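You operate a simulated robot arm through the tools that you are given. There is no shell and no other tool. Be economical: measure what you need, move in short steps, check, and stop when the job is done.

You are at the controls of a simulated two-armed robot. One attempt, no reset.

JOB
Switch the balancing machine off, clear its round plate into the teal tray and shut the lid.
Fine: off first; each weight in a hole of the tray.

It is judged by the outcome, as a careful person would: the job done as asked, and still so three seconds after it is handed in. It fails if anything else is knocked over, pushed out of place, dropped, spilled or broken. Lids that push on must go on centred and level and be pressed home; caps that screw on are set level and turned clockwise until they are tight.

ROBOT AND FRAMES
Two 6-joint arms with two-finger parallel grippers on one trunk, on a base that drives. Base frame: it is fixed to the floor where the robot stands at the start and does not move with it; the origin is under the middle of the robot, x ahead of it, y to its left, z up. Readings come in mm, degrees, newtons and seconds.
The left shoulder is at the start at [-77, 177, 832], the right one opposite. With the tool pointing down near the work surface each hand reaches from about 100 to 720 mm from the robot's upright axis, wherever it stands, measured 20 degrees to its own side. Places, roughly: blue sensor arm [700, 500, 1000]; clear lid of the balancing machine [1000, -100, 1100]; grey knob of the rub test [700, 800, 1100]; left clamp knob [600, 1000, 900]; left oil knob [700, 1000, 1000]; power switch of the balancing machine [500, 100, 900]; power switch of the read-out box [800, 1400, 1000]; power switch of the speed box [500, 1500, 800]; right clamp knob [600, 500, 900]; right oil knob [700, 600, 1000]; round plate [800, -100, 900]; speed dial [600, 1500, 900]; switch of the socket bar of the big table [1000, 1300, 800]; teal tray [600, 200, 800]; unit dial of the read-out box [800, 1400, 1100]. Payload 1.57 kg a hand.
The tool frame of a hand sits at the grasp point between the pads (the TCP): z along the fingers, y along the line on which they close. The tips reach 30 mm beyond it. The gripper opens to 80 mm. The fingers are 17 mm wide and 12 mm thick; the gripper's body (40 by 82 mm) begins 80 mm behind the TCP.
Orientation is that of the tool frame in the base frame, as a unit quaternion [w, x, y, z]. With the fingers straight down and closing along the base's y, the tool's x points along the base's -x, its y along +y and its z along -z.

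CONTROLS
- The arms move only by the tool arm_command. It takes "left_increments", "right_increments" or both (then of equal length, played together; a hand with none holds still); each is a list of rows, each a list of 7 numbers: the shift along the tool's x, y, z in mm, then the turn, a rotation vector about the tool's x, y, z in degrees, then the gripper command, from -1 (shut) to 1 (fully open), values between in proportion. In form: [[x, y, z, ax, ay, az, hand], ...]. A call has 1 to 20 rows; each row is the pose to reach, as a shift and turn from the pose commanded when the call began, along the tool's axes at that moment. Each row takes 0.2 s and may step no farther than 50 mm and 8.6 degrees from the row before; otherwise, or with a gripper value out of range, the whole call is refused. Where a pose cannot be reached the arm comes as near as it can. A force on the tool above 50 N (or 10 N above the force at the start of the call, whichever is more), or a blocked arm, ends the call early, and 0.2 s more pass. Each finger travels about 72 mm/s and halts on what it meets, pressing with about 43 N; the grip force reading is that of the motor and also rises with nothing between the fingers. The clock runs only during rows and for 0.2 s after the last one: add rows that repeat a pose to give the fingers time. The reply holds the time, the measured pose of the TCP, the force on the tool along the base axes, the opening and the grip force, in the units named above and with some noise, with the torque about the TCP (base axes, N m) and any sound that the robot's microphone picked up.
- Cameras (640 x 400 px; columns grow to the right, rows downward): "scene" is now at [48.7, 0, 1578.2]; the picture's right is [-0.00, -1.00, 0.00], its down [-0.54, 0.00, -0.84] and it looks along [0.84, -0.00, -0.54] (base axes); focal length 252 px, centre (320, 200). "left" rides on the left gripper at [72, 7, -122] in its tool frame; the picture's right is [-0.09, 1.00, 0.00], its down [-0.84, -0.08, -0.54] and it looks along [-0.54, -0.05, 0.84] (tool axes); focal length 238 px, centre (320, 200). "right" rides on the right gripper at [72, -7, -122] in its tool frame; the picture's right is [0.09, 1.00, 0.00], its down [-0.84, 0.08, -0.54] and it looks along [-0.54, 0.05, 0.84] (tool axes); focal length 238 px, centre (320, 200). There is no depth. A picture from a camera that has moved, and an enlarged one, comes with that camera's place and axes in the base frame and with its lens.
- capture(camera): a new picture of that camera. No time passes.
- move_column(by): slides the trunk up (or, below 0, down) by that many mm; the arms and the scene camera ride with it, the base frame stays. It gives what a move gives, with no picture.
- steer(legs): drives the robot by 1 to 6 legs, each [ahead, left, turn to the left] in mm, mm and degrees, along the robot's own axes; the way and the turn of a leg run together, so that a leg with both is an arc; at most 1500 mm and 180 degrees a leg. The arms and the cameras ride along, it lands a little off, and it stops where it bumps. It gives what a move gives.
- turn_head(pan, tilt): turns the head with the scene camera to pan (to the left, within 143 degrees either way) and tilt (down, from -29 to 69), counted from straight ahead of the robot. It gives what a move gives.
- enlarge(camera, box): a new picture of the part [left, top, right, bottom] of that camera's present view, enlarged. No time passes.
- close_job(): hands the job in; it is judged then, once.

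Go step by step. Nothing tells you exact positions but the pictures and the camera data: compare them with the known pose of the tool, close in by small moves and look again before you grip or let go. The budget is 120 turns and 92 pictures, counting those below and the enlarged ones. Unless the task says otherwise, let go and move clear before handing in, and close with one line.

The tools are called after "Call:" as a command line: name --argument value ..., lists and objects as JSON in quotes. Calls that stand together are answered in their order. arm_command: Moves the arms, as the interface text tells. Its arguments: {"type":"object","properties":{"left_increments":{"type":"array","items":{"type":"array","items":{"type":"number"}}},"right_increments":{"type":"array","items":{"type":"array","items":{"type":"number"}}}},"required":[]} The other tools are called the same way: move_column (by) slides the trunk up or down; steer (legs) drives the base; turn_head (pan, tilt) turns the head that bears the scene camera; capture (camera) takes a picture; enlarge (camera, box) takes an enlarged picture of a part of a camera's view; close_job () hands the job in.

At the start:

```text
t: 0.0
left_ee_pos: [453.5, 150.1, 1000.0]
left_ee_rot: [0.0, 0.0, 1.0, 0.0]
left_contact_force: [-0.2, -0.1, 0.2]
left_ft_torque: [0.0, 0.0, -0.03]
left_gripper_width: 80.0
left_grasp_force: 0.0
right_ee_pos: [442.4, -177.4, 1000.3]
right_ee_rot: [0.0, 0.0, 1.0, 0.0]
right_contact_force: [0.0, 0.5, -0.9]
right_ft_torque: [-0.03, 0.0, -0.01]
right_gripper_width: 80.0
right_grasp_force: 0.0
trunk travel left (down, up): [-275.0, 53.0]
robot x, y, heading: [-3.2, 3.0, 0.1]
head pan, tilt: [-0.2, 32.5]
```

scene: 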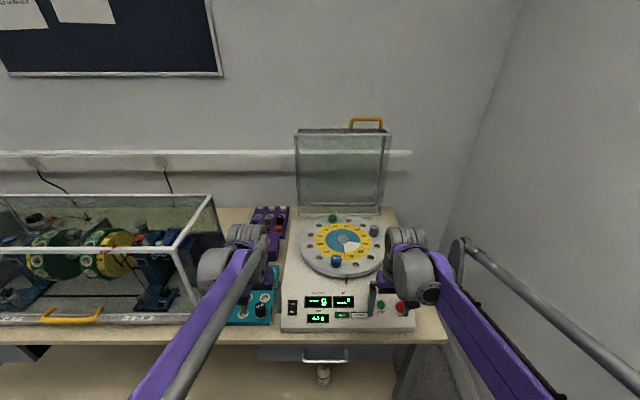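
right: 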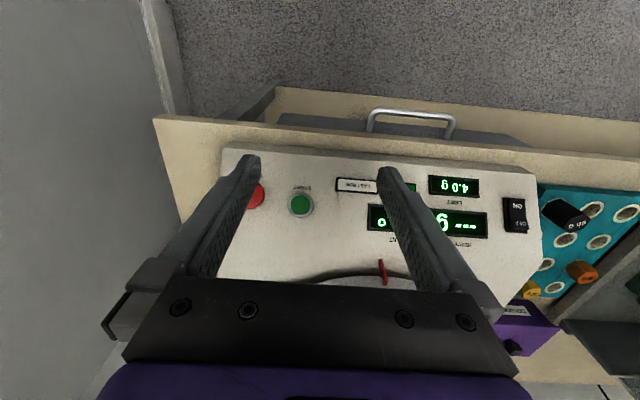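
left: 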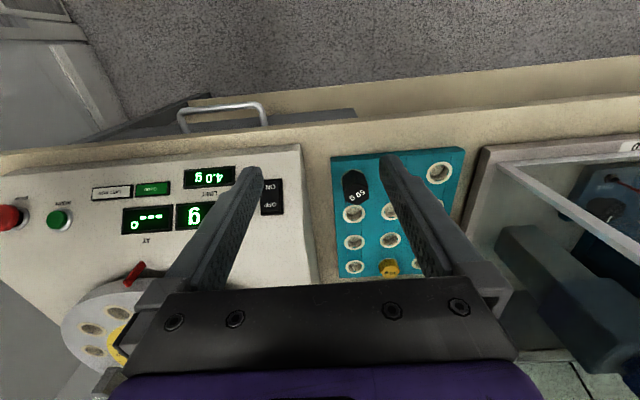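

The balancing machine is ahead, with its plate, the teal tray left of it and the lid open at the back. I'll look closer at the plate, switch and tray.

Call:
enlarge --camera "scene" --box '[270, 200, 430, 300]'

Call:
enlarge --camera "scene" --box '[220, 240, 380, 340]'

Call:
enlarge --camera "left" --box '[160, 120, 480, 320]'

```text
4.00 times, centred on (350, 250) of scene
camera zoom: at [48.7, 0.0, 1578.2], right [0.0, -1.0, 0.0], down [-0.54, 0.0, -0.84], along [0.84, 0.0, -0.54], focal length 1007 px, centre (200, 0)
```

zoom: 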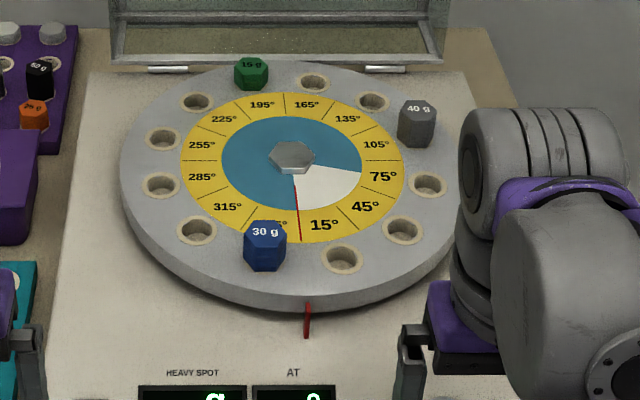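

```text
4.00 times, centred on (300, 290) of scene
camera zoom: at [48.7, 0.0, 1578.2], right [0.0, -1.0, 0.0], down [-0.54, 0.0, -0.84], along [0.84, 0.0, -0.54], focal length 1007 px, centre (400, -160)
```

zoom: 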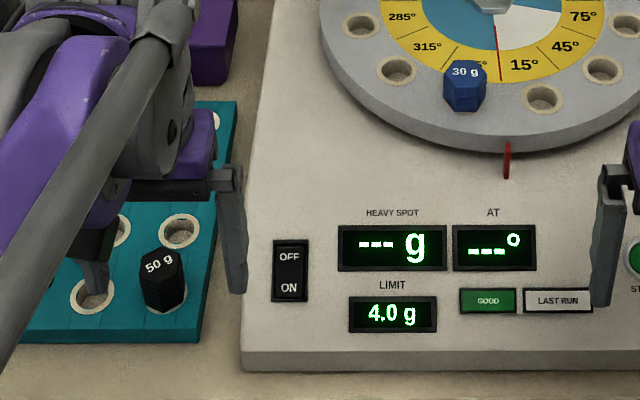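

```text
2.00 times, centred on (320, 220) of left
camera zoom: at [382.0, 157.5, 1122.0], right [0.09, 1.0, 0.0], down [0.84, -0.08, 0.54], along [0.54, -0.05, -0.84], focal length 477 px, centre (320, 160)
```

zoom: 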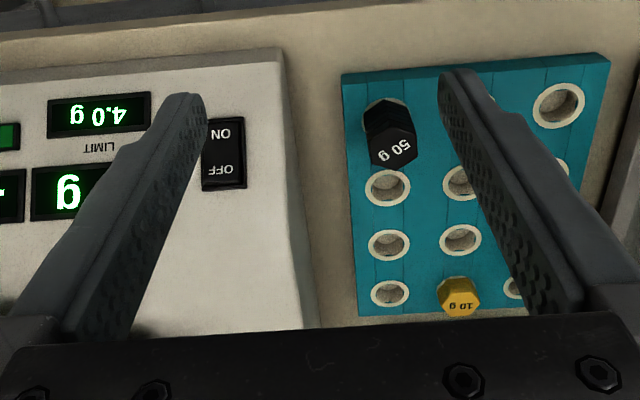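

The plate carries three weights (15 g green, 40 g grey, 30 g blue). I'll pull the arms back for a clean view of the tray and the switch.

Call:
arm_command --left_increments '[[30, 30, -30, 0, 0, 0, -1], [60, 60, -60, 0, 0, 0, -1], [90, 90, -90, 0, 0, 0, -1], [120, 120, -110, 0, 0, 0, -1], [130, 150, -110, 0, 0, 0, -1]]' --right_increments '[[30, -30, -30, 0, 0, 0, 1], [60, -60, -60, 0, 0, 0, 1], [90, -90, -90, 0, 0, 0, 1], [120, -120, -110, 0, 0, 0, 1], [130, -150, -110, 0, 0, 0, 1]]'

Call:
capture --camera "scene"

Call:
enlarge --camera "scene" --box '[200, 200, 360, 300]'

Call:
enlarge --camera "scene" --box '[210, 240, 370, 340]'

Call:
enlarge --camera "scene" --box '[270, 100, 430, 200]'

```text
refused: row 1 steps farther than a row can; nothing moved
```

```text
85 pictures are left
camera scene: at [48.7, 0.0, 1578.2], right [0.0, -1.0, 0.0], down [-0.54, 0.0, -0.84], along [0.84, 0.0, -0.54], focal length 252 px, centre (320, 200)
```

scene: 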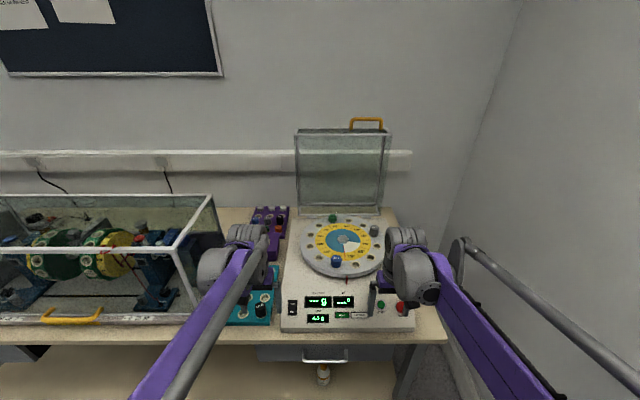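

```text
4.00 times, centred on (280, 250) of scene
camera zoom: at [48.7, 0.0, 1578.2], right [0.0, -1.0, 0.0], down [-0.54, 0.0, -0.84], along [0.84, 0.0, -0.54], focal length 1007 px, centre (480, 0)
```

zoom: 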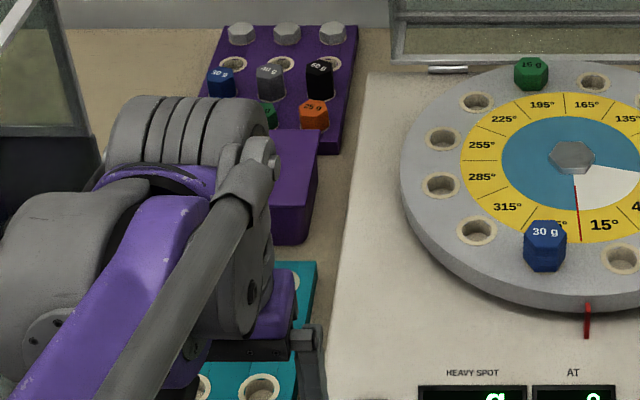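

```text
4.00 times, centred on (290, 290) of scene
camera zoom: at [48.7, 0.0, 1578.2], right [0.0, -1.0, 0.0], down [-0.54, 0.0, -0.84], along [0.84, 0.0, -0.54], focal length 1007 px, centre (440, -160)
```

zoom: 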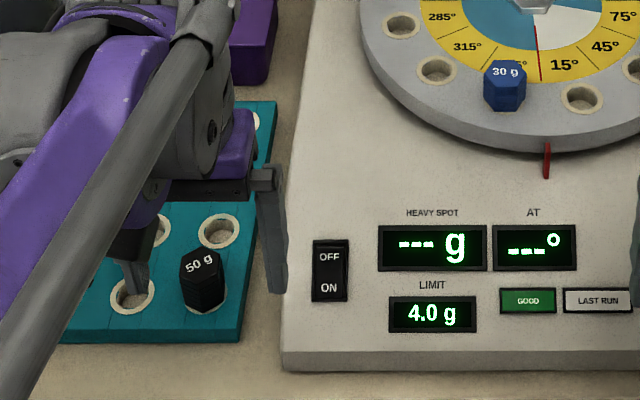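

```text
4.00 times, centred on (350, 150) of scene
camera zoom: at [48.7, 0.0, 1578.2], right [0.0, -1.0, 0.0], down [-0.54, 0.0, -0.84], along [0.84, 0.0, -0.54], focal length 1007 px, centre (200, 400)
```

zoom: 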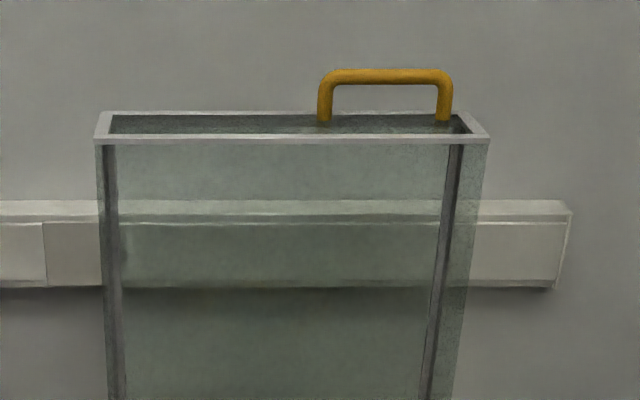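

The step was too long. I'll repeat it with shorter steps.

Call:
arm_command --left_increments '[[25, 25, -25, 0, 0, 0, -1], [50, 50, -50, 0, 0, 0, -1], [75, 75, -75, 0, 0, 0, -1], [100, 100, -100, 0, 0, 0, -1], [120, 125, -110, 0, 0, 0, -1], [130, 150, -110, 0, 0, 0, -1]]' --right_increments '[[25, -25, -25, 0, 0, 0, 1], [50, -50, -50, 0, 0, 0, 1], [75, -75, -75, 0, 0, 0, 1], [100, -100, -100, 0, 0, 0, 1], [120, -125, -110, 0, 0, 0, 1], [130, -150, -110, 0, 0, 0, 1]]'

Call:
capture --camera "scene"

Call:
enlarge --camera "scene" --box '[210, 240, 370, 340]'

Call:
enlarge --camera "left" --box '[0, 0, 640, 400]'

```text
t: 1.4
left_ee_pos: [322.6, 302.3, 1107.9]
left_ee_rot: [0.0, 0.0, 1.0, -0.001]
left_contact_force: [0.1, 1.6, -0.4]
left_ft_torque: [-0.04, -0.02, -0.02]
left_gripper_width: 0.0
left_grasp_force: 20.9
right_ee_pos: [311.2, -329.3, 1110.2]
right_ee_rot: [0.0, 0.0, 1.0, 0.0]
right_contact_force: [0.9, -0.6, -0.4]
right_ft_torque: [0.03, -0.03, -0.02]
right_gripper_width: 80.1
right_grasp_force: 0.0
trunk travel left (down, up): [-275.0, 53.0]
robot x, y, heading: [-1.5, 2.5, 0.1]
head pan, tilt: [-0.2, 32.5]
```

```text
81 pictures are left
camera scene: at [48.5, 0.0, 1578.2], right [0.0, -1.0, 0.0], down [-0.54, 0.0, -0.84], along [0.84, 0.0, -0.54], focal length 252 px, centre (320, 200)
```

scene: 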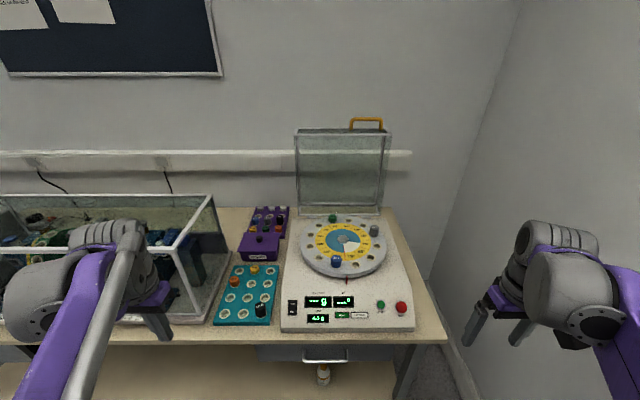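

```text
4.00 times, centred on (290, 290) of scene
camera zoom: at [48.5, 0.0, 1578.2], right [0.0, -1.0, 0.0], down [-0.54, 0.0, -0.84], along [0.84, 0.0, -0.54], focal length 1007 px, centre (440, -160)
```

zoom: 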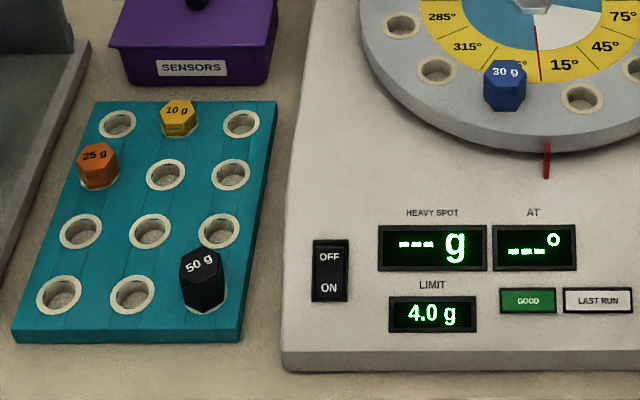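

```text
1.00 times, centred on (320, 200) of left (not enlarged: the box is as wide or as high as the picture)
camera zoom: at [252.2, 308.2, 1230.0], right [0.09, 1.0, 0.0], down [0.84, -0.08, 0.54], along [0.54, -0.05, -0.84], focal length 238 px, centre (320, 200)
```

zoom: 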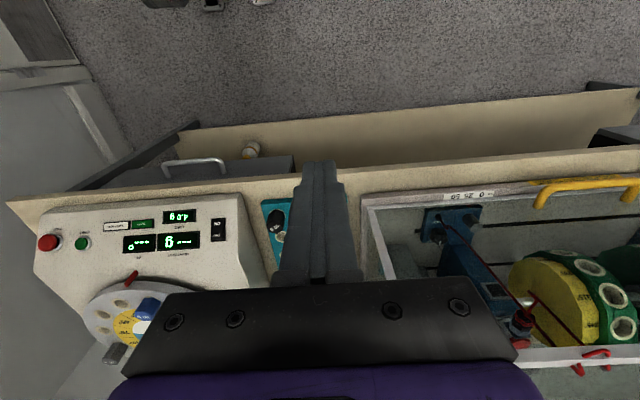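

The tray has nine free holes, and the right-hand column offers three convenient ones. First I bring the closed left hand over the OFF half of the rocker, at roughly [530, 85, 885].

Call:
arm_command --left_increments '[[-30, -31, 17, 0, 0, 0, -1], [-60, -62, 34, 0, 0, 0, -1], [-90, -93, 51, 0, 0, 0, -1], [-120, -124, 68, 0, 0, 0, -1], [-150, -155, 85, 0, 0, 0, -1], [-180, -186, 102, 0, 0, 0, -1], [-207, -217, 120, 0, 0, 0, -1], [-207, -217, 120, 0, 0, 0, -1]]'

Call:
enlarge --camera "left" --box '[160, 60, 480, 260]'

Call:
enlarge --camera "scene" --box '[210, 240, 370, 340]'

```text
t: 3.2
left_ee_pos: [527.3, 83.2, 989.0]
left_ee_rot: [-0.001, 0.0, 1.0, 0.0]
left_contact_force: [0.4, 0.5, 0.4]
left_ft_torque: [-0.05, -0.03, 0.01]
left_gripper_width: 0.1
left_grasp_force: 21.3
right_ee_pos: [310.6, -329.0, 1110.1]
right_ee_rot: [0.0, 0.0, 1.0, 0.0]
right_contact_force: [-0.9, 0.3, -0.7]
right_ft_torque: [-0.02, -0.01, 0.0]
right_gripper_width: 80.2
right_grasp_force: 0.0
trunk travel left (down, up): [-275.0, 53.0]
robot x, y, heading: [0.5, 2.0, 0.0]
head pan, tilt: [-0.2, 32.5]
```

```text
2.00 times, centred on (320, 160) of left
camera zoom: at [456.8, 90.5, 1111.0], right [0.09, 1.0, 0.0], down [0.84, -0.08, 0.54], along [0.54, -0.05, -0.84], focal length 477 px, centre (320, 280)
```

zoom: 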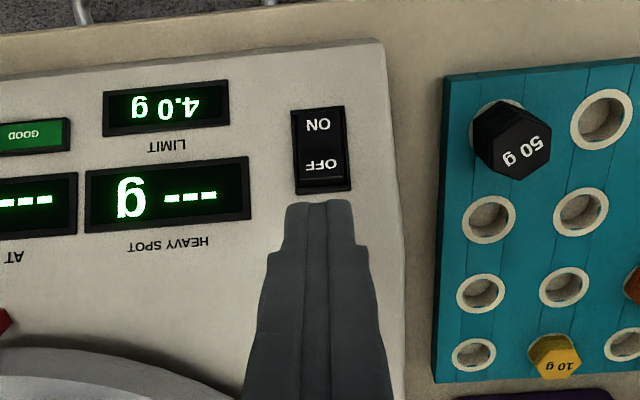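

```text
4.00 times, centred on (290, 290) of scene
camera zoom: at [47.8, 0.5, 1578.2], right [0.0, -1.0, 0.0], down [-0.54, 0.0, -0.84], along [0.84, 0.0, -0.54], focal length 1007 px, centre (440, -160)
```

zoom: 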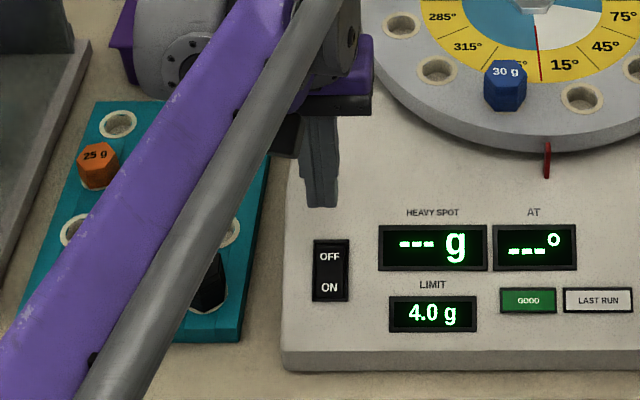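

OFF lies near [535, 85, 888], and the fingertips are at about [527, 83, 959]. I go forward 9 mm and lower until contact.

Call:
arm_command --left_increments '[[-9, 1, 20, 0, 0, 0, -1], [-9, 1, 40, 0, 0, 0, -1], [-9, 1, 55, 0, 0, 0, -1], [-9, 1, 61, 0, 0, 0, -1], [-9, 1, 65, 0, 0, 0, -1], [-9, 1, 69, 0, 0, 0, -1], [-9, 1, 72, 0, 0, 0, -1]]'

Call:
enlarge --camera "left" --box '[160, 60, 480, 260]'

```text
t: 4.8
left_ee_pos: [540.2, 86.0, 918.0]
left_ee_rot: [0.002, 0.0, 1.0, 0.0]
left_contact_force: [14.3, 0.5, 24.2]
left_ft_torque: [-0.05, -0.47, 0.02]
left_gripper_width: 0.0
left_grasp_force: 20.9
right_ee_pos: [309.9, -329.5, 1110.8]
right_ee_rot: [0.0, 0.0, 1.0, 0.001]
right_contact_force: [0.3, 0.0, -0.1]
right_ft_torque: [-0.01, -0.02, -0.03]
right_gripper_width: 80.2
right_grasp_force: 0.1
trunk travel left (down, up): [-275.0, 53.0]
robot x, y, heading: [-1.2, -2.0, 0.0]
head pan, tilt: [-0.2, 32.5]
```

```text
2.00 times, centred on (320, 160) of left
camera zoom: at [468.4, 91.0, 1040.6], right [0.09, 1.0, 0.0], down [0.84, -0.08, 0.54], along [0.54, -0.05, -0.84], focal length 477 px, centre (320, 280)
```

zoom: 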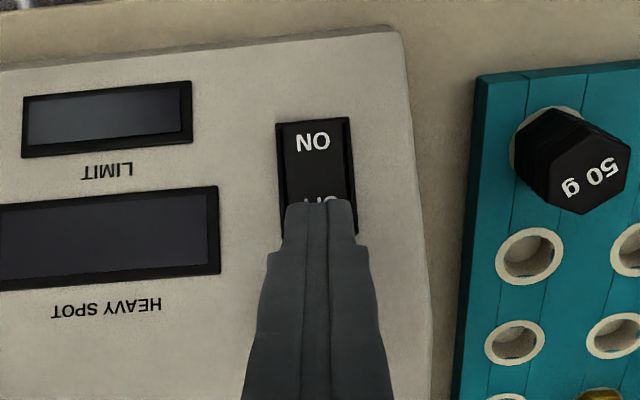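

The displays went dark, so the machine is off. I lift the hand and look down to see how much room the base has to drive ahead.

Call:
arm_command --left_increments '[[0, 0, -40, 0, 0, 0, -1], [20, 0, -80, 0, 0, 0, -1], [50, 0, -120, 0, 0, 0, -1], [90, 0, -150, 0, 0, 0, 1], [130, 0, -170, 0, 0, 0, 1], [160, 0, -180, 0, 0, 0, 1]]'

Call:
turn_head --pan 0 --tilt 66

Call:
capture --camera "scene"

```text
t: 6.2
left_ee_pos: [376.1, 88.6, 1100.2]
left_ee_rot: [0.0, -0.001, 1.0, 0.0]
left_contact_force: [0.4, -0.5, -1.1]
left_ft_torque: [0.01, -0.02, -0.06]
left_gripper_width: 80.0
left_grasp_force: 0.0
right_ee_pos: [308.5, -327.7, 1110.6]
right_ee_rot: [-0.001, -0.001, 1.0, 0.001]
right_contact_force: [-0.2, 0.4, -0.2]
right_ft_torque: [0.01, -0.02, 0.01]
right_gripper_width: 80.1
right_grasp_force: 0.0
trunk travel left (down, up): [-275.0, 53.0]
robot x, y, heading: [-3.1, 0.5, 0.0]
head pan, tilt: [-0.2, 32.5]
```

```text
t: 7.2
left_ee_pos: [377.1, 88.3, 1100.0]
left_ee_rot: [0.0, 0.0, 1.0, 0.0]
left_contact_force: [0.3, 0.8, -0.1]
left_ft_torque: [0.03, -0.03, 0.0]
left_gripper_width: 80.0
left_grasp_force: 0.1
right_ee_pos: [311.3, -328.2, 1110.7]
right_ee_rot: [0.001, 0.0, 1.0, 0.0]
right_contact_force: [-1.1, 0.3, 0.2]
right_ft_torque: [-0.01, 0.02, 0.01]
right_gripper_width: 80.0
right_grasp_force: 0.1
trunk travel left (down, up): [-275.0, 53.0]
robot x, y, heading: [-1.0, 1.5, 0.0]
head pan, tilt: [0.0, 66.0]
```

```text
75 pictures are left
camera scene: at [18.7, 0.3, 1533.4], right [0.0, -1.0, 0.0], down [-0.91, 0.0, -0.41], along [0.41, 0.0, -0.91], focal length 252 px, centre (320, 200)
```

scene: 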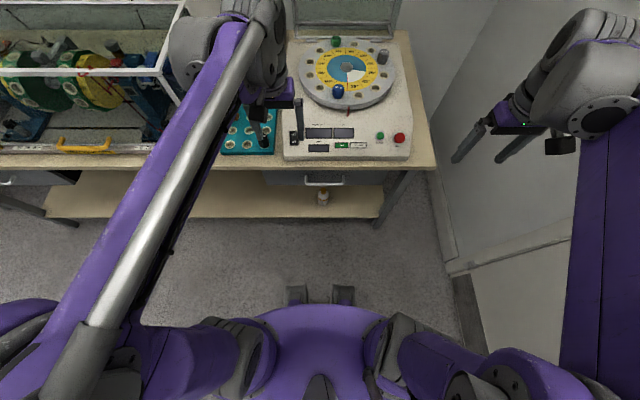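

The base front is near x 160 and the shelf edge near x 500. I'll drive 230 mm ahead and 70 mm to the right, to bring the plate within reach.

Call:
steer --legs '[[230, -70, 0]]'

Call:
turn_head --pan 0 --tilt 45

Call:
capture --camera "scene"

Call:
capture --camera "left"

```text
t: 9.0
left_ee_pos: [608.6, 20.3, 1099.6]
left_ee_rot: [0.0, -0.001, 1.0, 0.0]
left_contact_force: [0.2, -0.1, 1.3]
left_ft_torque: [-0.04, -0.03, 0.01]
left_gripper_width: 79.9
left_grasp_force: 0.1
right_ee_pos: [543.7, -396.5, 1109.0]
right_ee_rot: [0.0, -0.001, 1.0, 0.0]
right_contact_force: [0.9, 0.0, 0.3]
right_ft_torque: [0.02, 0.03, -0.01]
right_gripper_width: 79.8
right_grasp_force: 0.0
trunk travel left (down, up): [-275.0, 53.0]
robot x, y, heading: [232.2, -69.8, 0.4]
head pan, tilt: [0.0, 66.0]
```

```text
t: 9.8
left_ee_pos: [609.0, 19.3, 1099.9]
left_ee_rot: [-0.001, -0.001, 1.0, 0.0]
left_contact_force: [0.2, 0.5, 0.0]
left_ft_torque: [-0.01, 0.01, 0.02]
left_gripper_width: 79.7
left_grasp_force: 0.1
right_ee_pos: [543.4, -395.7, 1109.9]
right_ee_rot: [0.0, -0.002, 1.0, -0.001]
right_contact_force: [0.1, 0.4, -0.3]
right_ft_torque: [0.0, 0.0, -0.03]
right_gripper_width: 79.8
right_grasp_force: 0.0
trunk travel left (down, up): [-275.0, 53.0]
robot x, y, heading: [234.9, -66.8, 0.1]
head pan, tilt: [0.0, 45.0]
```

```text
74 pictures are left
camera scene: at [272.8, -68.2, 1559.4], right [0.0, -1.0, 0.0], down [-0.71, 0.0, -0.71], along [0.71, 0.0, -0.71], focal length 252 px, centre (320, 200)
```

scene: 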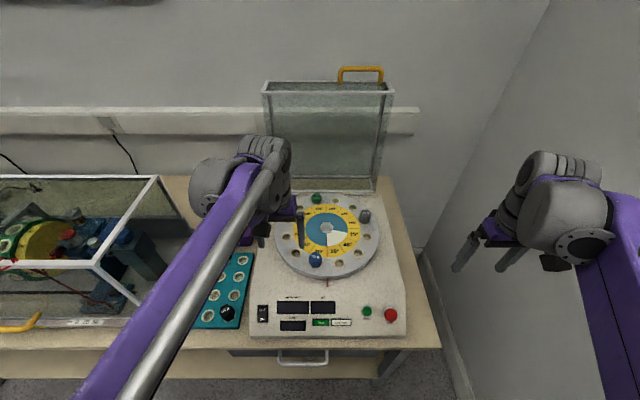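

```text
73 pictures are left
camera left: at [538.3, 26.4, 1221.7], right [0.09, 1.0, 0.0], down [0.84, -0.08, 0.54], along [0.54, -0.05, -0.84], focal length 238 px, centre (320, 200)
```

left: 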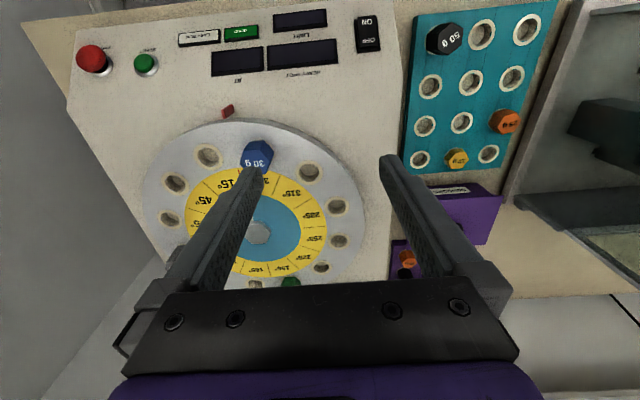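

The 30 g weight is near [645, -57], with its top near z 957. I bring the left hand above it, open, and check.

Call:
arm_command --left_increments '[[-9, -20, 20, 0, 0, 0, 1], [-18, -40, 40, 0, 0, 0, 1], [-27, -60, 60, 0, 0, 0, 1], [-36, -77, 75, 0, 0, 0, 1], [-36, -77, 75, 0, 0, 0, 1]]'

Call:
capture --camera "left"

Call:
enlarge --camera "scene" --box '[250, 180, 410, 280]'

```text
t: 11.0
left_ee_pos: [643.1, -56.0, 1025.5]
left_ee_rot: [0.0, -0.001, 1.0, 0.0]
left_contact_force: [-0.4, -0.3, 0.0]
left_ft_torque: [0.05, -0.02, 0.01]
left_gripper_width: 80.1
left_grasp_force: 0.0
right_ee_pos: [542.8, -396.1, 1109.6]
right_ee_rot: [0.0, -0.001, 1.0, 0.001]
right_contact_force: [0.2, -0.2, 0.0]
right_ft_torque: [0.0, -0.01, -0.01]
right_gripper_width: 79.6
right_grasp_force: 0.0
trunk travel left (down, up): [-275.0, 53.0]
robot x, y, heading: [234.5, -68.9, 0.2]
head pan, tilt: [0.0, 45.0]
```

```text
72 pictures are left
camera left: at [572.2, -49.8, 1148.2], right [0.09, 1.0, 0.0], down [0.84, -0.08, 0.54], along [0.54, -0.05, -0.84], focal length 238 px, centre (320, 200)
```

left: 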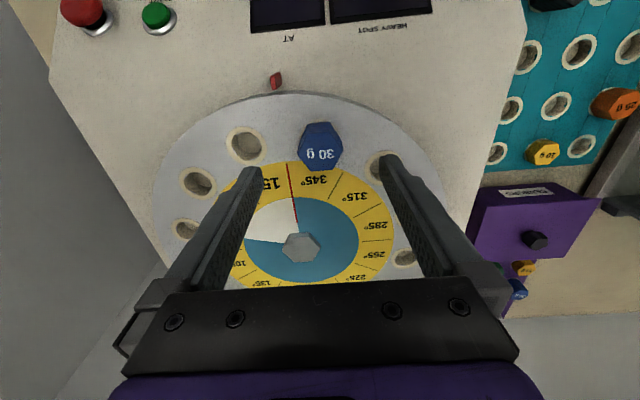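

```text
4.00 times, centred on (330, 230) of scene
camera zoom: at [272.7, -67.9, 1559.5], right [0.0, -1.0, 0.0], down [-0.71, 0.0, -0.71], along [0.71, 0.0, -0.71], focal length 1007 px, centre (280, 80)
```

zoom: 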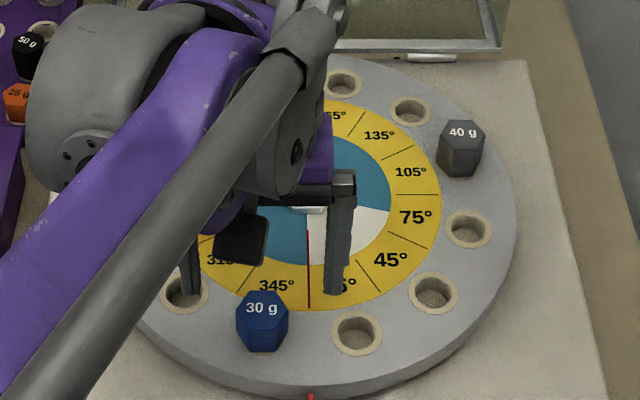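

The hand is aligned over the blue weight. I lower it so that the tips come to about z 945, then look.

Call:
arm_command --left_increments '[[0, 0, 20, 0, 0, 0, 0.5], [0, 0, 35, 0, 0, 0, 0.3], [0, 0, 45, 0, 0, 0, 0.3], [0, 0, 50, 0, 0, 0, 0.3], [0, 0, 50, 0, 0, 0, 0.3]]'

Call:
enlarge --camera "left" --box '[200, 60, 440, 210]'

Call:
enlarge --camera "scene" --box '[270, 220, 366, 280]'

```text
t: 12.2
left_ee_pos: [645.9, -57.9, 976.7]
left_ee_rot: [0.0, -0.001, 1.0, -0.001]
left_contact_force: [5.4, 0.2, 32.3]
left_ft_torque: [-0.28, 0.01, -0.1]
left_gripper_width: 52.1
left_grasp_force: 0.0
right_ee_pos: [541.6, -397.2, 1111.0]
right_ee_rot: [0.001, -0.001, 1.0, 0.0]
right_contact_force: [0.1, 0.1, 0.2]
right_ft_torque: [0.01, 0.03, 0.0]
right_gripper_width: 79.9
right_grasp_force: 0.1
trunk travel left (down, up): [-275.0, 53.0]
robot x, y, heading: [233.3, -69.0, 0.1]
head pan, tilt: [0.0, 45.0]
```

```text
2.67 times, centred on (320, 135) of left
camera zoom: at [573.9, -49.7, 1098.9], right [0.09, 1.0, 0.0], down [0.84, -0.08, 0.54], along [0.54, -0.05, -0.84], focal length 636 px, centre (320, 373)
```

zoom: 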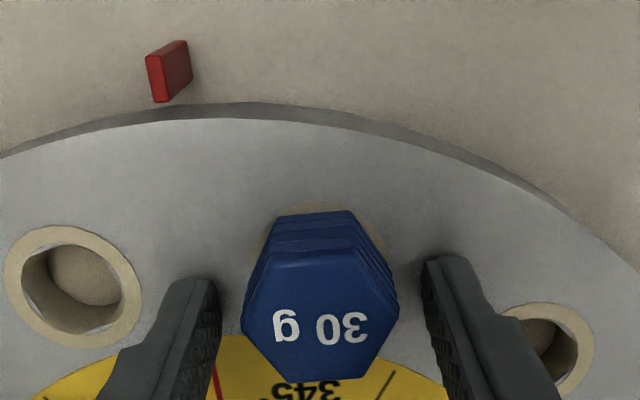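

```text
6.67 times, centred on (318, 250) of scene
camera zoom: at [271.8, -68.1, 1559.9], right [0.0, -1.0, 0.0], down [-0.71, 0.0, -0.71], along [0.71, 0.0, -0.71], focal length 1679 px, centre (333, -133)
```

zoom: 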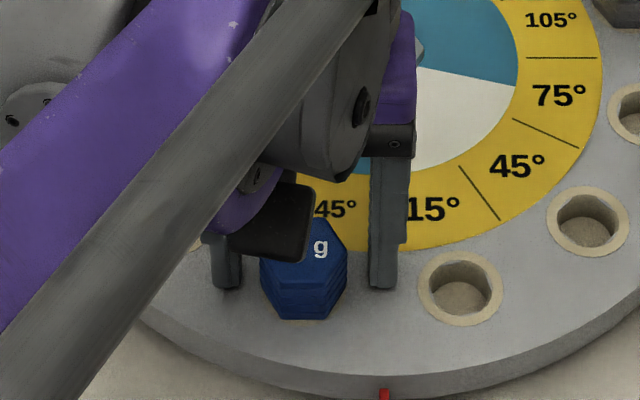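

The tips touched the plate, so its surface is at z ≈ 946. The weight's axis is about 9 mm nearer the robot than my fingers. I lift 4 mm and shift toward it.

Call:
arm_command --left_increments '[[0, 0, 44, 0, 0, 0, 0.3], [4, 0, 44, 0, 0, 0, 0.3], [9, 0, 44, 0, 0, 0, 0.3], [9, 0, 44, 0, 0, 0, 0.3]]'

Call:
enlarge --camera "left" --box '[200, 60, 440, 210]'

```text
t: 12.5
left_ee_pos: [644.3, -56.2, 977.4]
left_ee_rot: [0.001, 0.001, 1.0, -0.001]
left_contact_force: [-0.6, 0.4, 28.3]
left_ft_torque: [-0.21, 0.19, 0.03]
left_gripper_width: 51.8
left_grasp_force: 0.0
right_ee_pos: [543.6, -396.8, 1109.7]
right_ee_rot: [0.001, -0.002, 1.0, 0.0]
right_contact_force: [-0.3, -0.5, 0.0]
right_ft_torque: [0.0, 0.01, 0.0]
right_gripper_width: 80.0
right_grasp_force: 0.0
trunk travel left (down, up): [-275.0, 53.0]
robot x, y, heading: [231.6, -69.4, 0.3]
head pan, tilt: [0.0, 45.0]
stopped in row 1 (left hand): the force on the tool passed its limit at 115 N (the readings are from after the stop); the commanded pose is now the measured one
```

```text
2.67 times, centred on (320, 135) of left
camera zoom: at [573.9, -49.7, 1099.0], right [0.09, 1.0, 0.0], down [0.84, -0.08, 0.54], along [0.54, -0.05, -0.84], focal length 636 px, centre (320, 373)
```

zoom: 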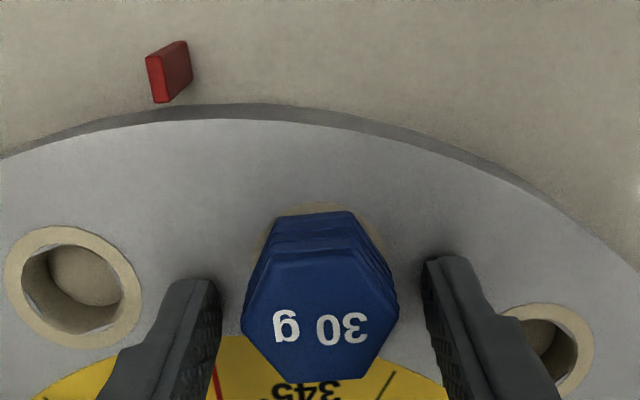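

I had counted the rows from the earlier pose, which pressed the plate. It stopped and nothing looks disturbed. I now raise 5 mm and shift 9 mm toward the robot.

Call:
arm_command --left_increments '[[0, 0, -4, 0, 0, 0, 0.3], [4, 0, -4, 0, 0, 0, 0.3], [8, 0, -4, 0, 0, 0, 0.3], [8, 0, -4, 0, 0, 0, 0.3]]'

Call:
enlarge --camera "left" --box '[200, 60, 440, 210]'

```text
t: 13.5
left_ee_pos: [637.6, -56.9, 979.2]
left_ee_rot: [-0.001, 0.0, 1.0, 0.0]
left_contact_force: [0.1, -1.1, 0.1]
left_ft_torque: [-0.02, -0.03, -0.01]
left_gripper_width: 52.0
left_grasp_force: 0.0
right_ee_pos: [543.4, -396.3, 1110.1]
right_ee_rot: [0.0, -0.001, 1.0, 0.0]
right_contact_force: [-0.2, 0.0, -0.8]
right_ft_torque: [-0.02, 0.01, 0.02]
right_gripper_width: 79.8
right_grasp_force: 0.0
trunk travel left (down, up): [-275.0, 53.0]
robot x, y, heading: [234.9, -68.7, 0.1]
head pan, tilt: [0.0, 45.0]
```

```text
2.67 times, centred on (320, 135) of left
camera zoom: at [566.7, -50.6, 1101.6], right [0.09, 1.0, 0.0], down [0.84, -0.08, 0.54], along [0.54, -0.05, -0.84], focal length 636 px, centre (320, 373)
```

zoom: 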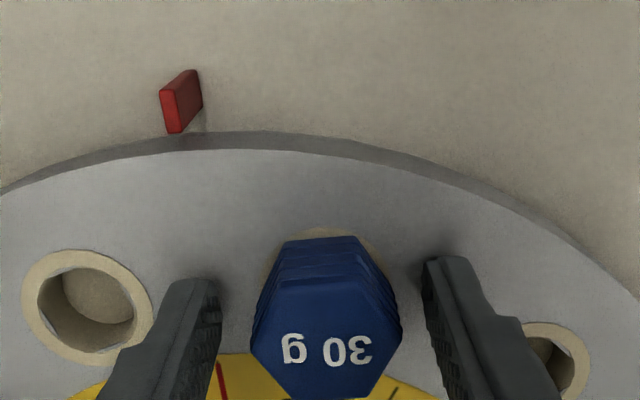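

The tips are centred on the weight, but its corners face the fingers. I turn the hand 30° so that it grips on flats, then check.

Call:
arm_command --left_increments '[[0, 0, 0, 0, 0, 8, 0.4], [0, 0, 0, 0, 0, 16, 0.4], [0, 0, 0, 0, 0, 24, 0.4], [0, 0, 0, 0, 0, 30, 0.4], [0, 0, 0, 0, 0, 30, 0.4]]'

Call:
enlarge --camera "left" --box '[200, 60, 440, 210]'

```text
t: 14.7
left_ee_pos: [637.4, -56.2, 979.2]
left_ee_rot: [0.0, 0.259, 0.966, 0.0]
left_contact_force: [0.1, 0.0, -0.6]
left_ft_torque: [0.02, -0.02, -0.01]
left_gripper_width: 56.0
left_grasp_force: 0.1
right_ee_pos: [543.1, -397.5, 1110.2]
right_ee_rot: [0.001, -0.001, 1.0, 0.001]
right_contact_force: [0.3, 0.0, 0.3]
right_ft_torque: [-0.02, -0.01, -0.03]
right_gripper_width: 79.9
right_grasp_force: 0.1
trunk travel left (down, up): [-275.0, 53.0]
robot x, y, heading: [233.6, -70.7, 0.4]
head pan, tilt: [0.0, 45.0]
```

```text
2.67 times, centred on (320, 135) of left
camera zoom: at [580.0, -14.5, 1100.7], right [0.58, 0.82, 0.0], down [0.69, -0.49, 0.54], along [0.44, -0.31, -0.84], focal length 636 px, centre (320, 373)
```

zoom: 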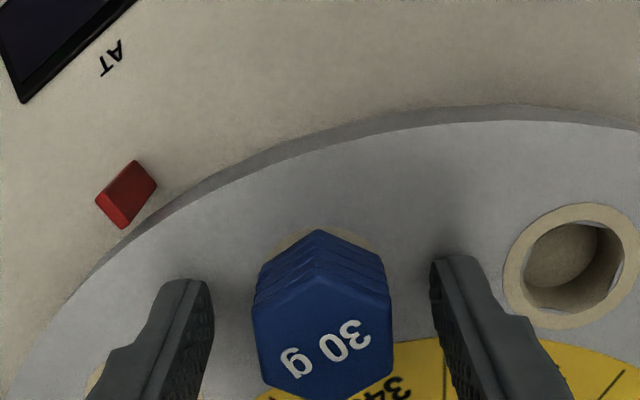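

The flats now face the pads, so I close.

Call:
arm_command --left_increments '[[0, 0, 0, 0, 0, 0, -1], [0, 0, 0, 0, 0, 0, -1], [0, 0, 0, 0, 0, 0, -1], [0, 0, -12, 0, 0, 0, -1], [0, 0, -30, 0, 0, 0, -1], [0, 0, -60, 0, 0, 0, -1], [0, 0, -60, 0, 0, 0, -1]]'

Call:
capture --camera "left"

Call:
enlarge --camera "scene" --box '[180, 180, 420, 330]'

```text
t: 16.3
left_ee_pos: [638.2, -53.2, 1040.0]
left_ee_rot: [0.001, 0.258, 0.966, 0.0]
left_contact_force: [-0.6, -0.2, -0.5]
left_ft_torque: [-0.02, 0.01, 0.03]
left_gripper_width: 29.5
left_grasp_force: 39.5
right_ee_pos: [543.0, -396.4, 1109.5]
right_ee_rot: [0.0, -0.002, 1.0, 0.0]
right_contact_force: [-0.4, 0.2, 0.7]
right_ft_torque: [0.0, 0.01, -0.02]
right_gripper_width: 80.0
right_grasp_force: 0.0
trunk travel left (down, up): [-275.0, 53.0]
robot x, y, heading: [233.6, -71.8, -0.1]
head pan, tilt: [0.0, 45.0]
```

```text
65 pictures are left
camera left: at [579.9, -11.6, 1162.5], right [0.58, 0.82, 0.0], down [0.69, -0.48, 0.54], along [0.44, -0.31, -0.84], focal length 238 px, centre (320, 200)
```

left: 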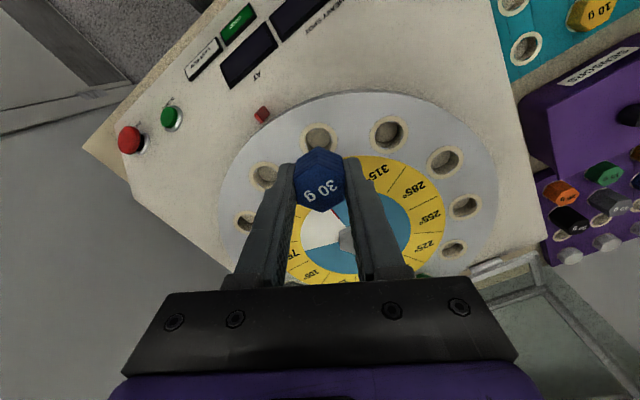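

```text
2.67 times, centred on (300, 255) of scene
camera zoom: at [273.4, -68.2, 1559.5], right [0.0, -1.0, 0.0], down [-0.71, 0.0, -0.71], along [0.71, 0.0, -0.71], focal length 672 px, centre (373, 53)
```

zoom: 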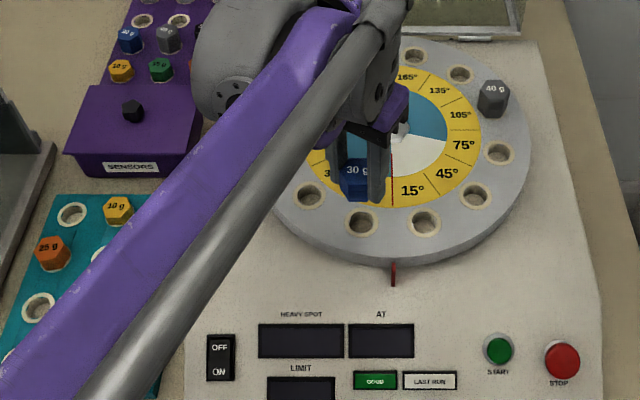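

The 30 g weight is held (29.5 mm) and lifted. The tray holes of the right column come out at about x 583, 645 and 701, y 186, z 846. I carry it above [645, 186].

Call:
arm_command --left_increments '[[19, 35, 0, 0, 0, 0, -1], [38, 70, 0, 0, 0, 0, -1], [57, 105, 0, 0, 0, 0, -1], [76, 140, 0, 0, 0, 0, -1], [95, 175, 0, 0, 0, 0, -1], [113.4, 210.5, 0, 0, 0, 0, -1], [113.4, 210.5, 40, 0, 0, 0, -1], [113.4, 210.5, 70, 0, 0, 0, -1], [113.4, 210.5, 70, 0, 0, 0, -1]]'

Call:
capture --camera "left"

Call:
enlarge --camera "scene" --box '[160, 200, 320, 300]'

```text
t: 18.3
left_ee_pos: [646.1, 184.1, 968.0]
left_ee_rot: [0.0, 0.259, 0.966, 0.0]
left_contact_force: [-0.4, -0.6, -0.1]
left_ft_torque: [-0.01, -0.01, -0.01]
left_gripper_width: 29.5
left_grasp_force: 39.1
right_ee_pos: [543.3, -395.4, 1110.0]
right_ee_rot: [0.0, -0.001, 1.0, -0.001]
right_contact_force: [-0.2, 0.6, -0.2]
right_ft_torque: [-0.03, 0.01, 0.01]
right_gripper_width: 79.9
right_grasp_force: 0.0
trunk travel left (down, up): [-275.0, 53.0]
robot x, y, heading: [237.6, -71.5, 0.2]
head pan, tilt: [0.0, 45.0]
```

```text
63 pictures are left
camera left: at [587.4, 225.4, 1089.5], right [0.58, 0.82, 0.0], down [0.69, -0.49, 0.54], along [0.44, -0.31, -0.84], focal length 238 px, centre (320, 200)
```

left: 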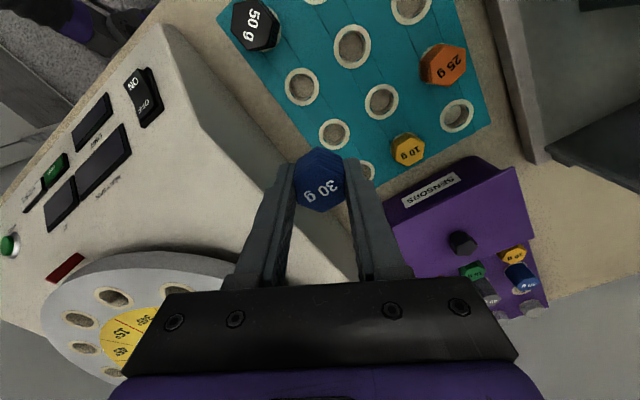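

```text
4.00 times, centred on (240, 250) of scene
camera zoom: at [273.1, -68.3, 1559.5], right [0.0, -1.0, 0.0], down [-0.71, 0.0, -0.71], along [0.71, 0.0, -0.71], focal length 1007 px, centre (640, 0)
```

zoom: 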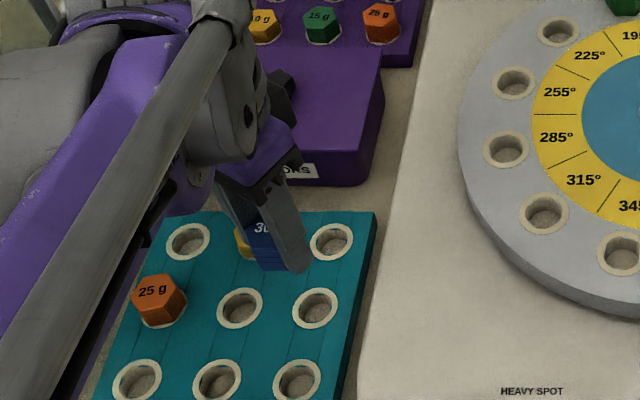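

Combining the views, the tray top is z ≈ 822 and the target hole is at about [664, 190]. I shift there, lower partway and look.

Call:
arm_command --left_increments '[[-12.6, 14.2, 0, 0, 0, 0, -1], [-12.6, 14.2, 35, 0, 0, 0, -1], [-12.6, 14.2, 70, 0, 0, 0, -1], [-12.6, 14.2, 70, 0, 0, 0, -1]]'

Call:
enlarge --camera "left" --box '[200, 60, 440, 210]'

Call:
enlarge --camera "scene" --box '[180, 230, 276, 290]'

```text
t: 19.3
left_ee_pos: [660.8, 187.7, 898.2]
left_ee_rot: [0.0, 0.258, 0.966, 0.0]
left_contact_force: [0.5, -0.1, -0.4]
left_ft_torque: [0.02, 0.0, 0.03]
left_gripper_width: 29.5
left_grasp_force: 39.4
right_ee_pos: [542.7, -396.9, 1109.8]
right_ee_rot: [0.0, -0.001, 1.0, 0.001]
right_contact_force: [0.0, -0.2, 0.0]
right_ft_torque: [0.01, 0.0, 0.04]
right_gripper_width: 79.9
right_grasp_force: 0.1
trunk travel left (down, up): [-275.0, 53.0]
robot x, y, heading: [231.5, -68.1, 0.1]
head pan, tilt: [0.0, 45.0]
```

```text
2.67 times, centred on (320, 135) of left
camera zoom: at [602.9, 228.9, 1020.8], right [0.58, 0.82, 0.0], down [0.69, -0.48, 0.54], along [0.44, -0.31, -0.84], focal length 636 px, centre (320, 373)
```

zoom: 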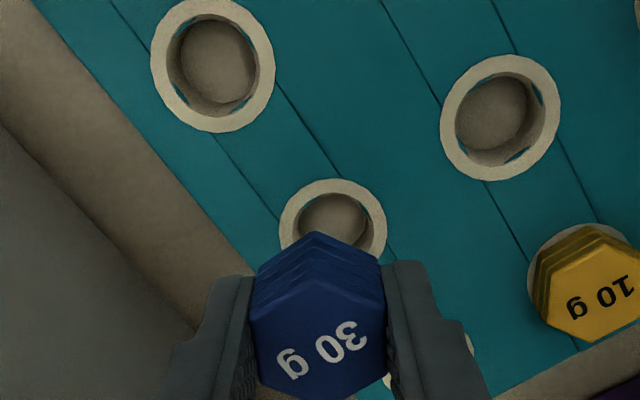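

```text
6.67 times, centred on (228, 260) of scene
camera zoom: at [273.0, -68.3, 1559.5], right [0.0, -1.0, 0.0], down [-0.71, 0.0, -0.71], along [0.71, 0.0, -0.71], focal length 1679 px, centre (933, -200)
```

zoom: 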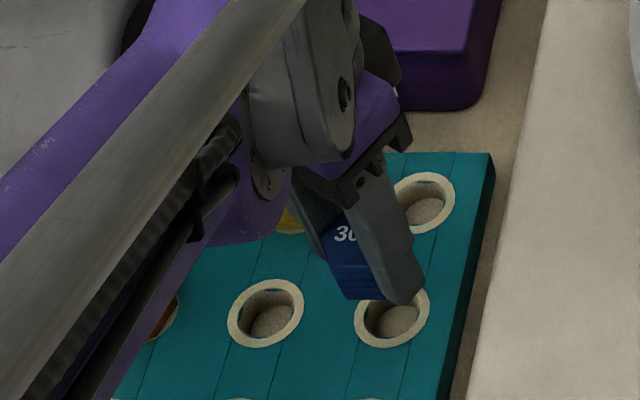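

The hole reads [663, 191]. I correct by 4 mm and lower gently, watching the force.

Call:
arm_command --left_increments '[[-1.7, 4, 0, 0, 0, 0, -1], [-1.7, 4, 15, 0, 0, 0, -1], [-1.7, 4, 25, 0, 0, 0, -1], [-1.7, 4, 32, 0, 0, 0, -1], [-1.7, 4, 36, 0, 0, 0, -1]]'

Call:
enlarge --camera "left" --box '[200, 60, 440, 210]'

Call:
enlarge --camera "scene" --box '[180, 230, 276, 290]'

```text
t: 20.5
left_ee_pos: [665.6, 190.5, 862.6]
left_ee_rot: [0.0, 0.258, 0.966, -0.001]
left_contact_force: [-0.4, 0.6, -1.0]
left_ft_torque: [-0.01, -0.01, 0.03]
left_gripper_width: 29.5
left_grasp_force: 38.9
right_ee_pos: [543.8, -397.9, 1110.3]
right_ee_rot: [0.0, -0.001, 1.0, 0.0]
right_contact_force: [-0.3, -0.4, -0.3]
right_ft_torque: [0.03, 0.01, 0.02]
right_gripper_width: 79.9
right_grasp_force: 0.1
trunk travel left (down, up): [-275.0, 53.0]
robot x, y, heading: [233.0, -67.6, -0.0]
head pan, tilt: [0.0, 45.0]
```

```text
2.67 times, centred on (320, 135) of left
camera zoom: at [607.8, 233.0, 984.9], right [0.58, 0.82, 0.0], down [0.69, -0.48, 0.54], along [0.44, -0.31, -0.84], focal length 636 px, centre (320, 373)
```

zoom: 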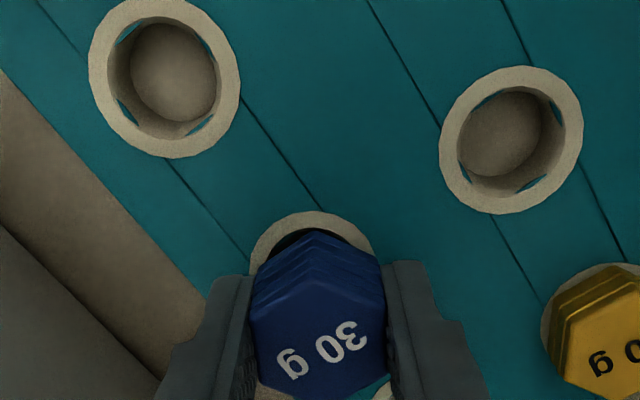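

```text
6.67 times, centred on (228, 260) of scene
camera zoom: at [273.3, -68.2, 1559.5], right [0.0, -1.0, 0.0], down [-0.71, 0.0, -0.71], along [0.71, 0.0, -0.71], focal length 1679 px, centre (933, -200)
```

zoom: 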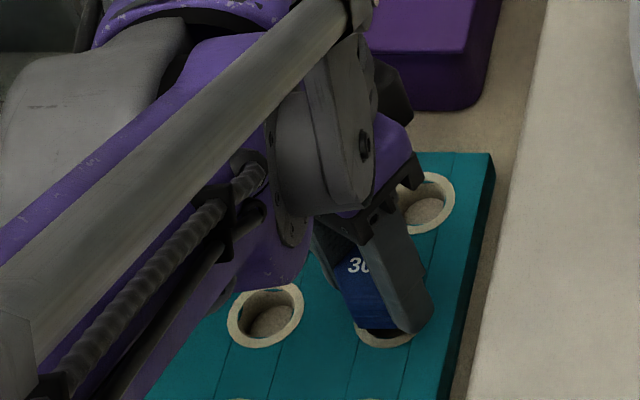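

The ring is 1–2 mm to one side. I shift slightly and lower the rest, stopping at light contact.

Call:
arm_command --left_increments '[[0, -1.7, 0, 0, 0, 0, -1], [0, -1.7, 3, 0, 0, 0, -1], [0, -1.7, 6, 0, 0, 0, -1], [0, -1.7, 6, 0, 0, 0, -1]]'

Call:
enlarge --camera "left" --box '[200, 60, 440, 210]'

```text
t: 21.5
left_ee_pos: [665.7, 189.8, 857.6]
left_ee_rot: [0.001, 0.26, 0.966, 0.0]
left_contact_force: [-1.0, -0.8, -0.1]
left_ft_torque: [0.03, 0.02, -0.03]
left_gripper_width: 29.4
left_grasp_force: 38.9
right_ee_pos: [543.1, -395.6, 1109.5]
right_ee_rot: [0.0, -0.001, 1.0, 0.0]
right_contact_force: [0.6, -0.3, 0.5]
right_ft_torque: [-0.01, 0.01, -0.03]
right_gripper_width: 80.2
right_grasp_force: 0.1
trunk travel left (down, up): [-275.0, 53.0]
robot x, y, heading: [233.0, -66.0, 0.2]
head pan, tilt: [0.0, 45.0]
```

```text
2.67 times, centred on (320, 135) of left
camera zoom: at [607.6, 231.2, 978.8], right [0.58, 0.82, 0.0], down [0.69, -0.48, 0.54], along [0.44, -0.31, -0.84], focal length 636 px, centre (320, 373)
```

zoom: 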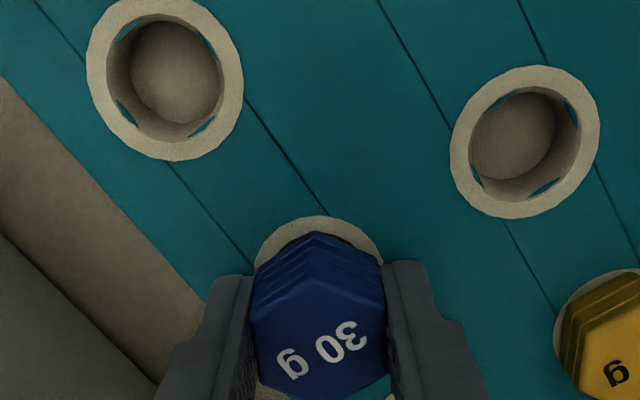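

It is well centred with no contact yet. I lower in small steps.

Call:
arm_command --left_increments '[[0, 0, 1.5, 0, 0, 0, -1], [0, 0, 3, 0, 0, 0, -1], [0, 0, 4, 0, 0, 0, -1]]'

Call:
enlarge --camera "left" --box '[200, 60, 440, 210]'

```text
t: 22.3
left_ee_pos: [665.6, 190.7, 853.9]
left_ee_rot: [0.0, 0.258, 0.966, -0.001]
left_contact_force: [-0.1, -0.1, 2.2]
left_ft_torque: [-0.03, 0.01, -0.01]
left_gripper_width: 29.6
left_grasp_force: 38.5
right_ee_pos: [543.6, -396.7, 1110.9]
right_ee_rot: [0.001, 0.0, 1.0, 0.0]
right_contact_force: [1.0, 0.6, -0.2]
right_ft_torque: [0.02, 0.02, -0.02]
right_gripper_width: 80.2
right_grasp_force: 0.0
trunk travel left (down, up): [-275.0, 53.0]
robot x, y, heading: [234.7, -68.2, -0.4]
head pan, tilt: [0.0, 45.0]
```

```text
2.67 times, centred on (320, 135) of left
camera zoom: at [607.8, 231.8, 975.4], right [0.58, 0.82, 0.0], down [0.69, -0.48, 0.54], along [0.44, -0.31, -0.84], focal length 636 px, centre (320, 373)
```

zoom: 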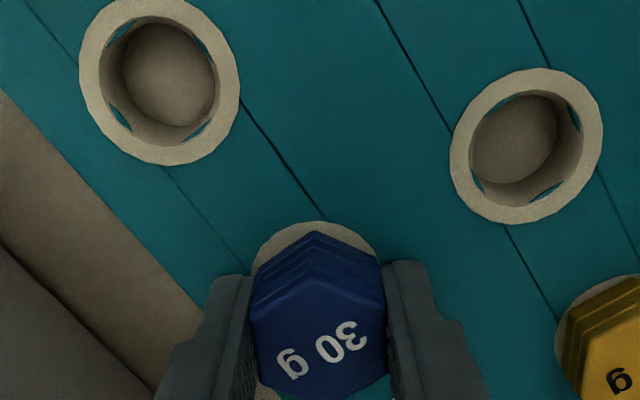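

Light contact begins, so the weight is seated. I release with a small opening and rise.

Call:
arm_command --left_increments '[[0, 0, 0, 0, 0, 0, 0.15], [0, 0, 0, 0, 0, 0, 0.15], [0, 0, -3, 0, 0, 0, 0.15], [0, 0, -25, 0, 0, 0, 0.15], [0, 0, -70, 0, 0, 0, 0.15], [0, 0, -70, 0, 0, 0, 0.15]]'

Call:
enlarge --camera "left" --box '[160, 20, 480, 220]'

```text
t: 23.7
left_ee_pos: [665.6, 188.7, 922.3]
left_ee_rot: [0.0, 0.259, 0.966, 0.0]
left_contact_force: [0.4, -0.1, -0.1]
left_ft_torque: [-0.01, -0.01, 0.01]
left_gripper_width: 45.8
left_grasp_force: 0.1
right_ee_pos: [544.0, -397.2, 1111.0]
right_ee_rot: [0.001, -0.001, 1.0, 0.0]
right_contact_force: [0.5, -1.0, -0.6]
right_ft_torque: [0.03, 0.0, 0.01]
right_gripper_width: 79.7
right_grasp_force: 0.0
trunk travel left (down, up): [-275.0, 53.0]
robot x, y, heading: [232.2, -69.7, 0.3]
head pan, tilt: [0.0, 45.0]
```

```text
2.00 times, centred on (320, 120) of left
camera zoom: at [607.6, 230.7, 1043.7], right [0.58, 0.82, 0.0], down [0.69, -0.48, 0.54], along [0.44, -0.31, -0.84], focal length 477 px, centre (320, 360)
```

zoom: 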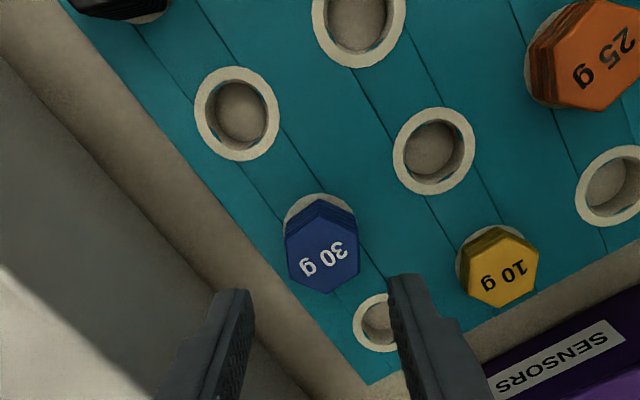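

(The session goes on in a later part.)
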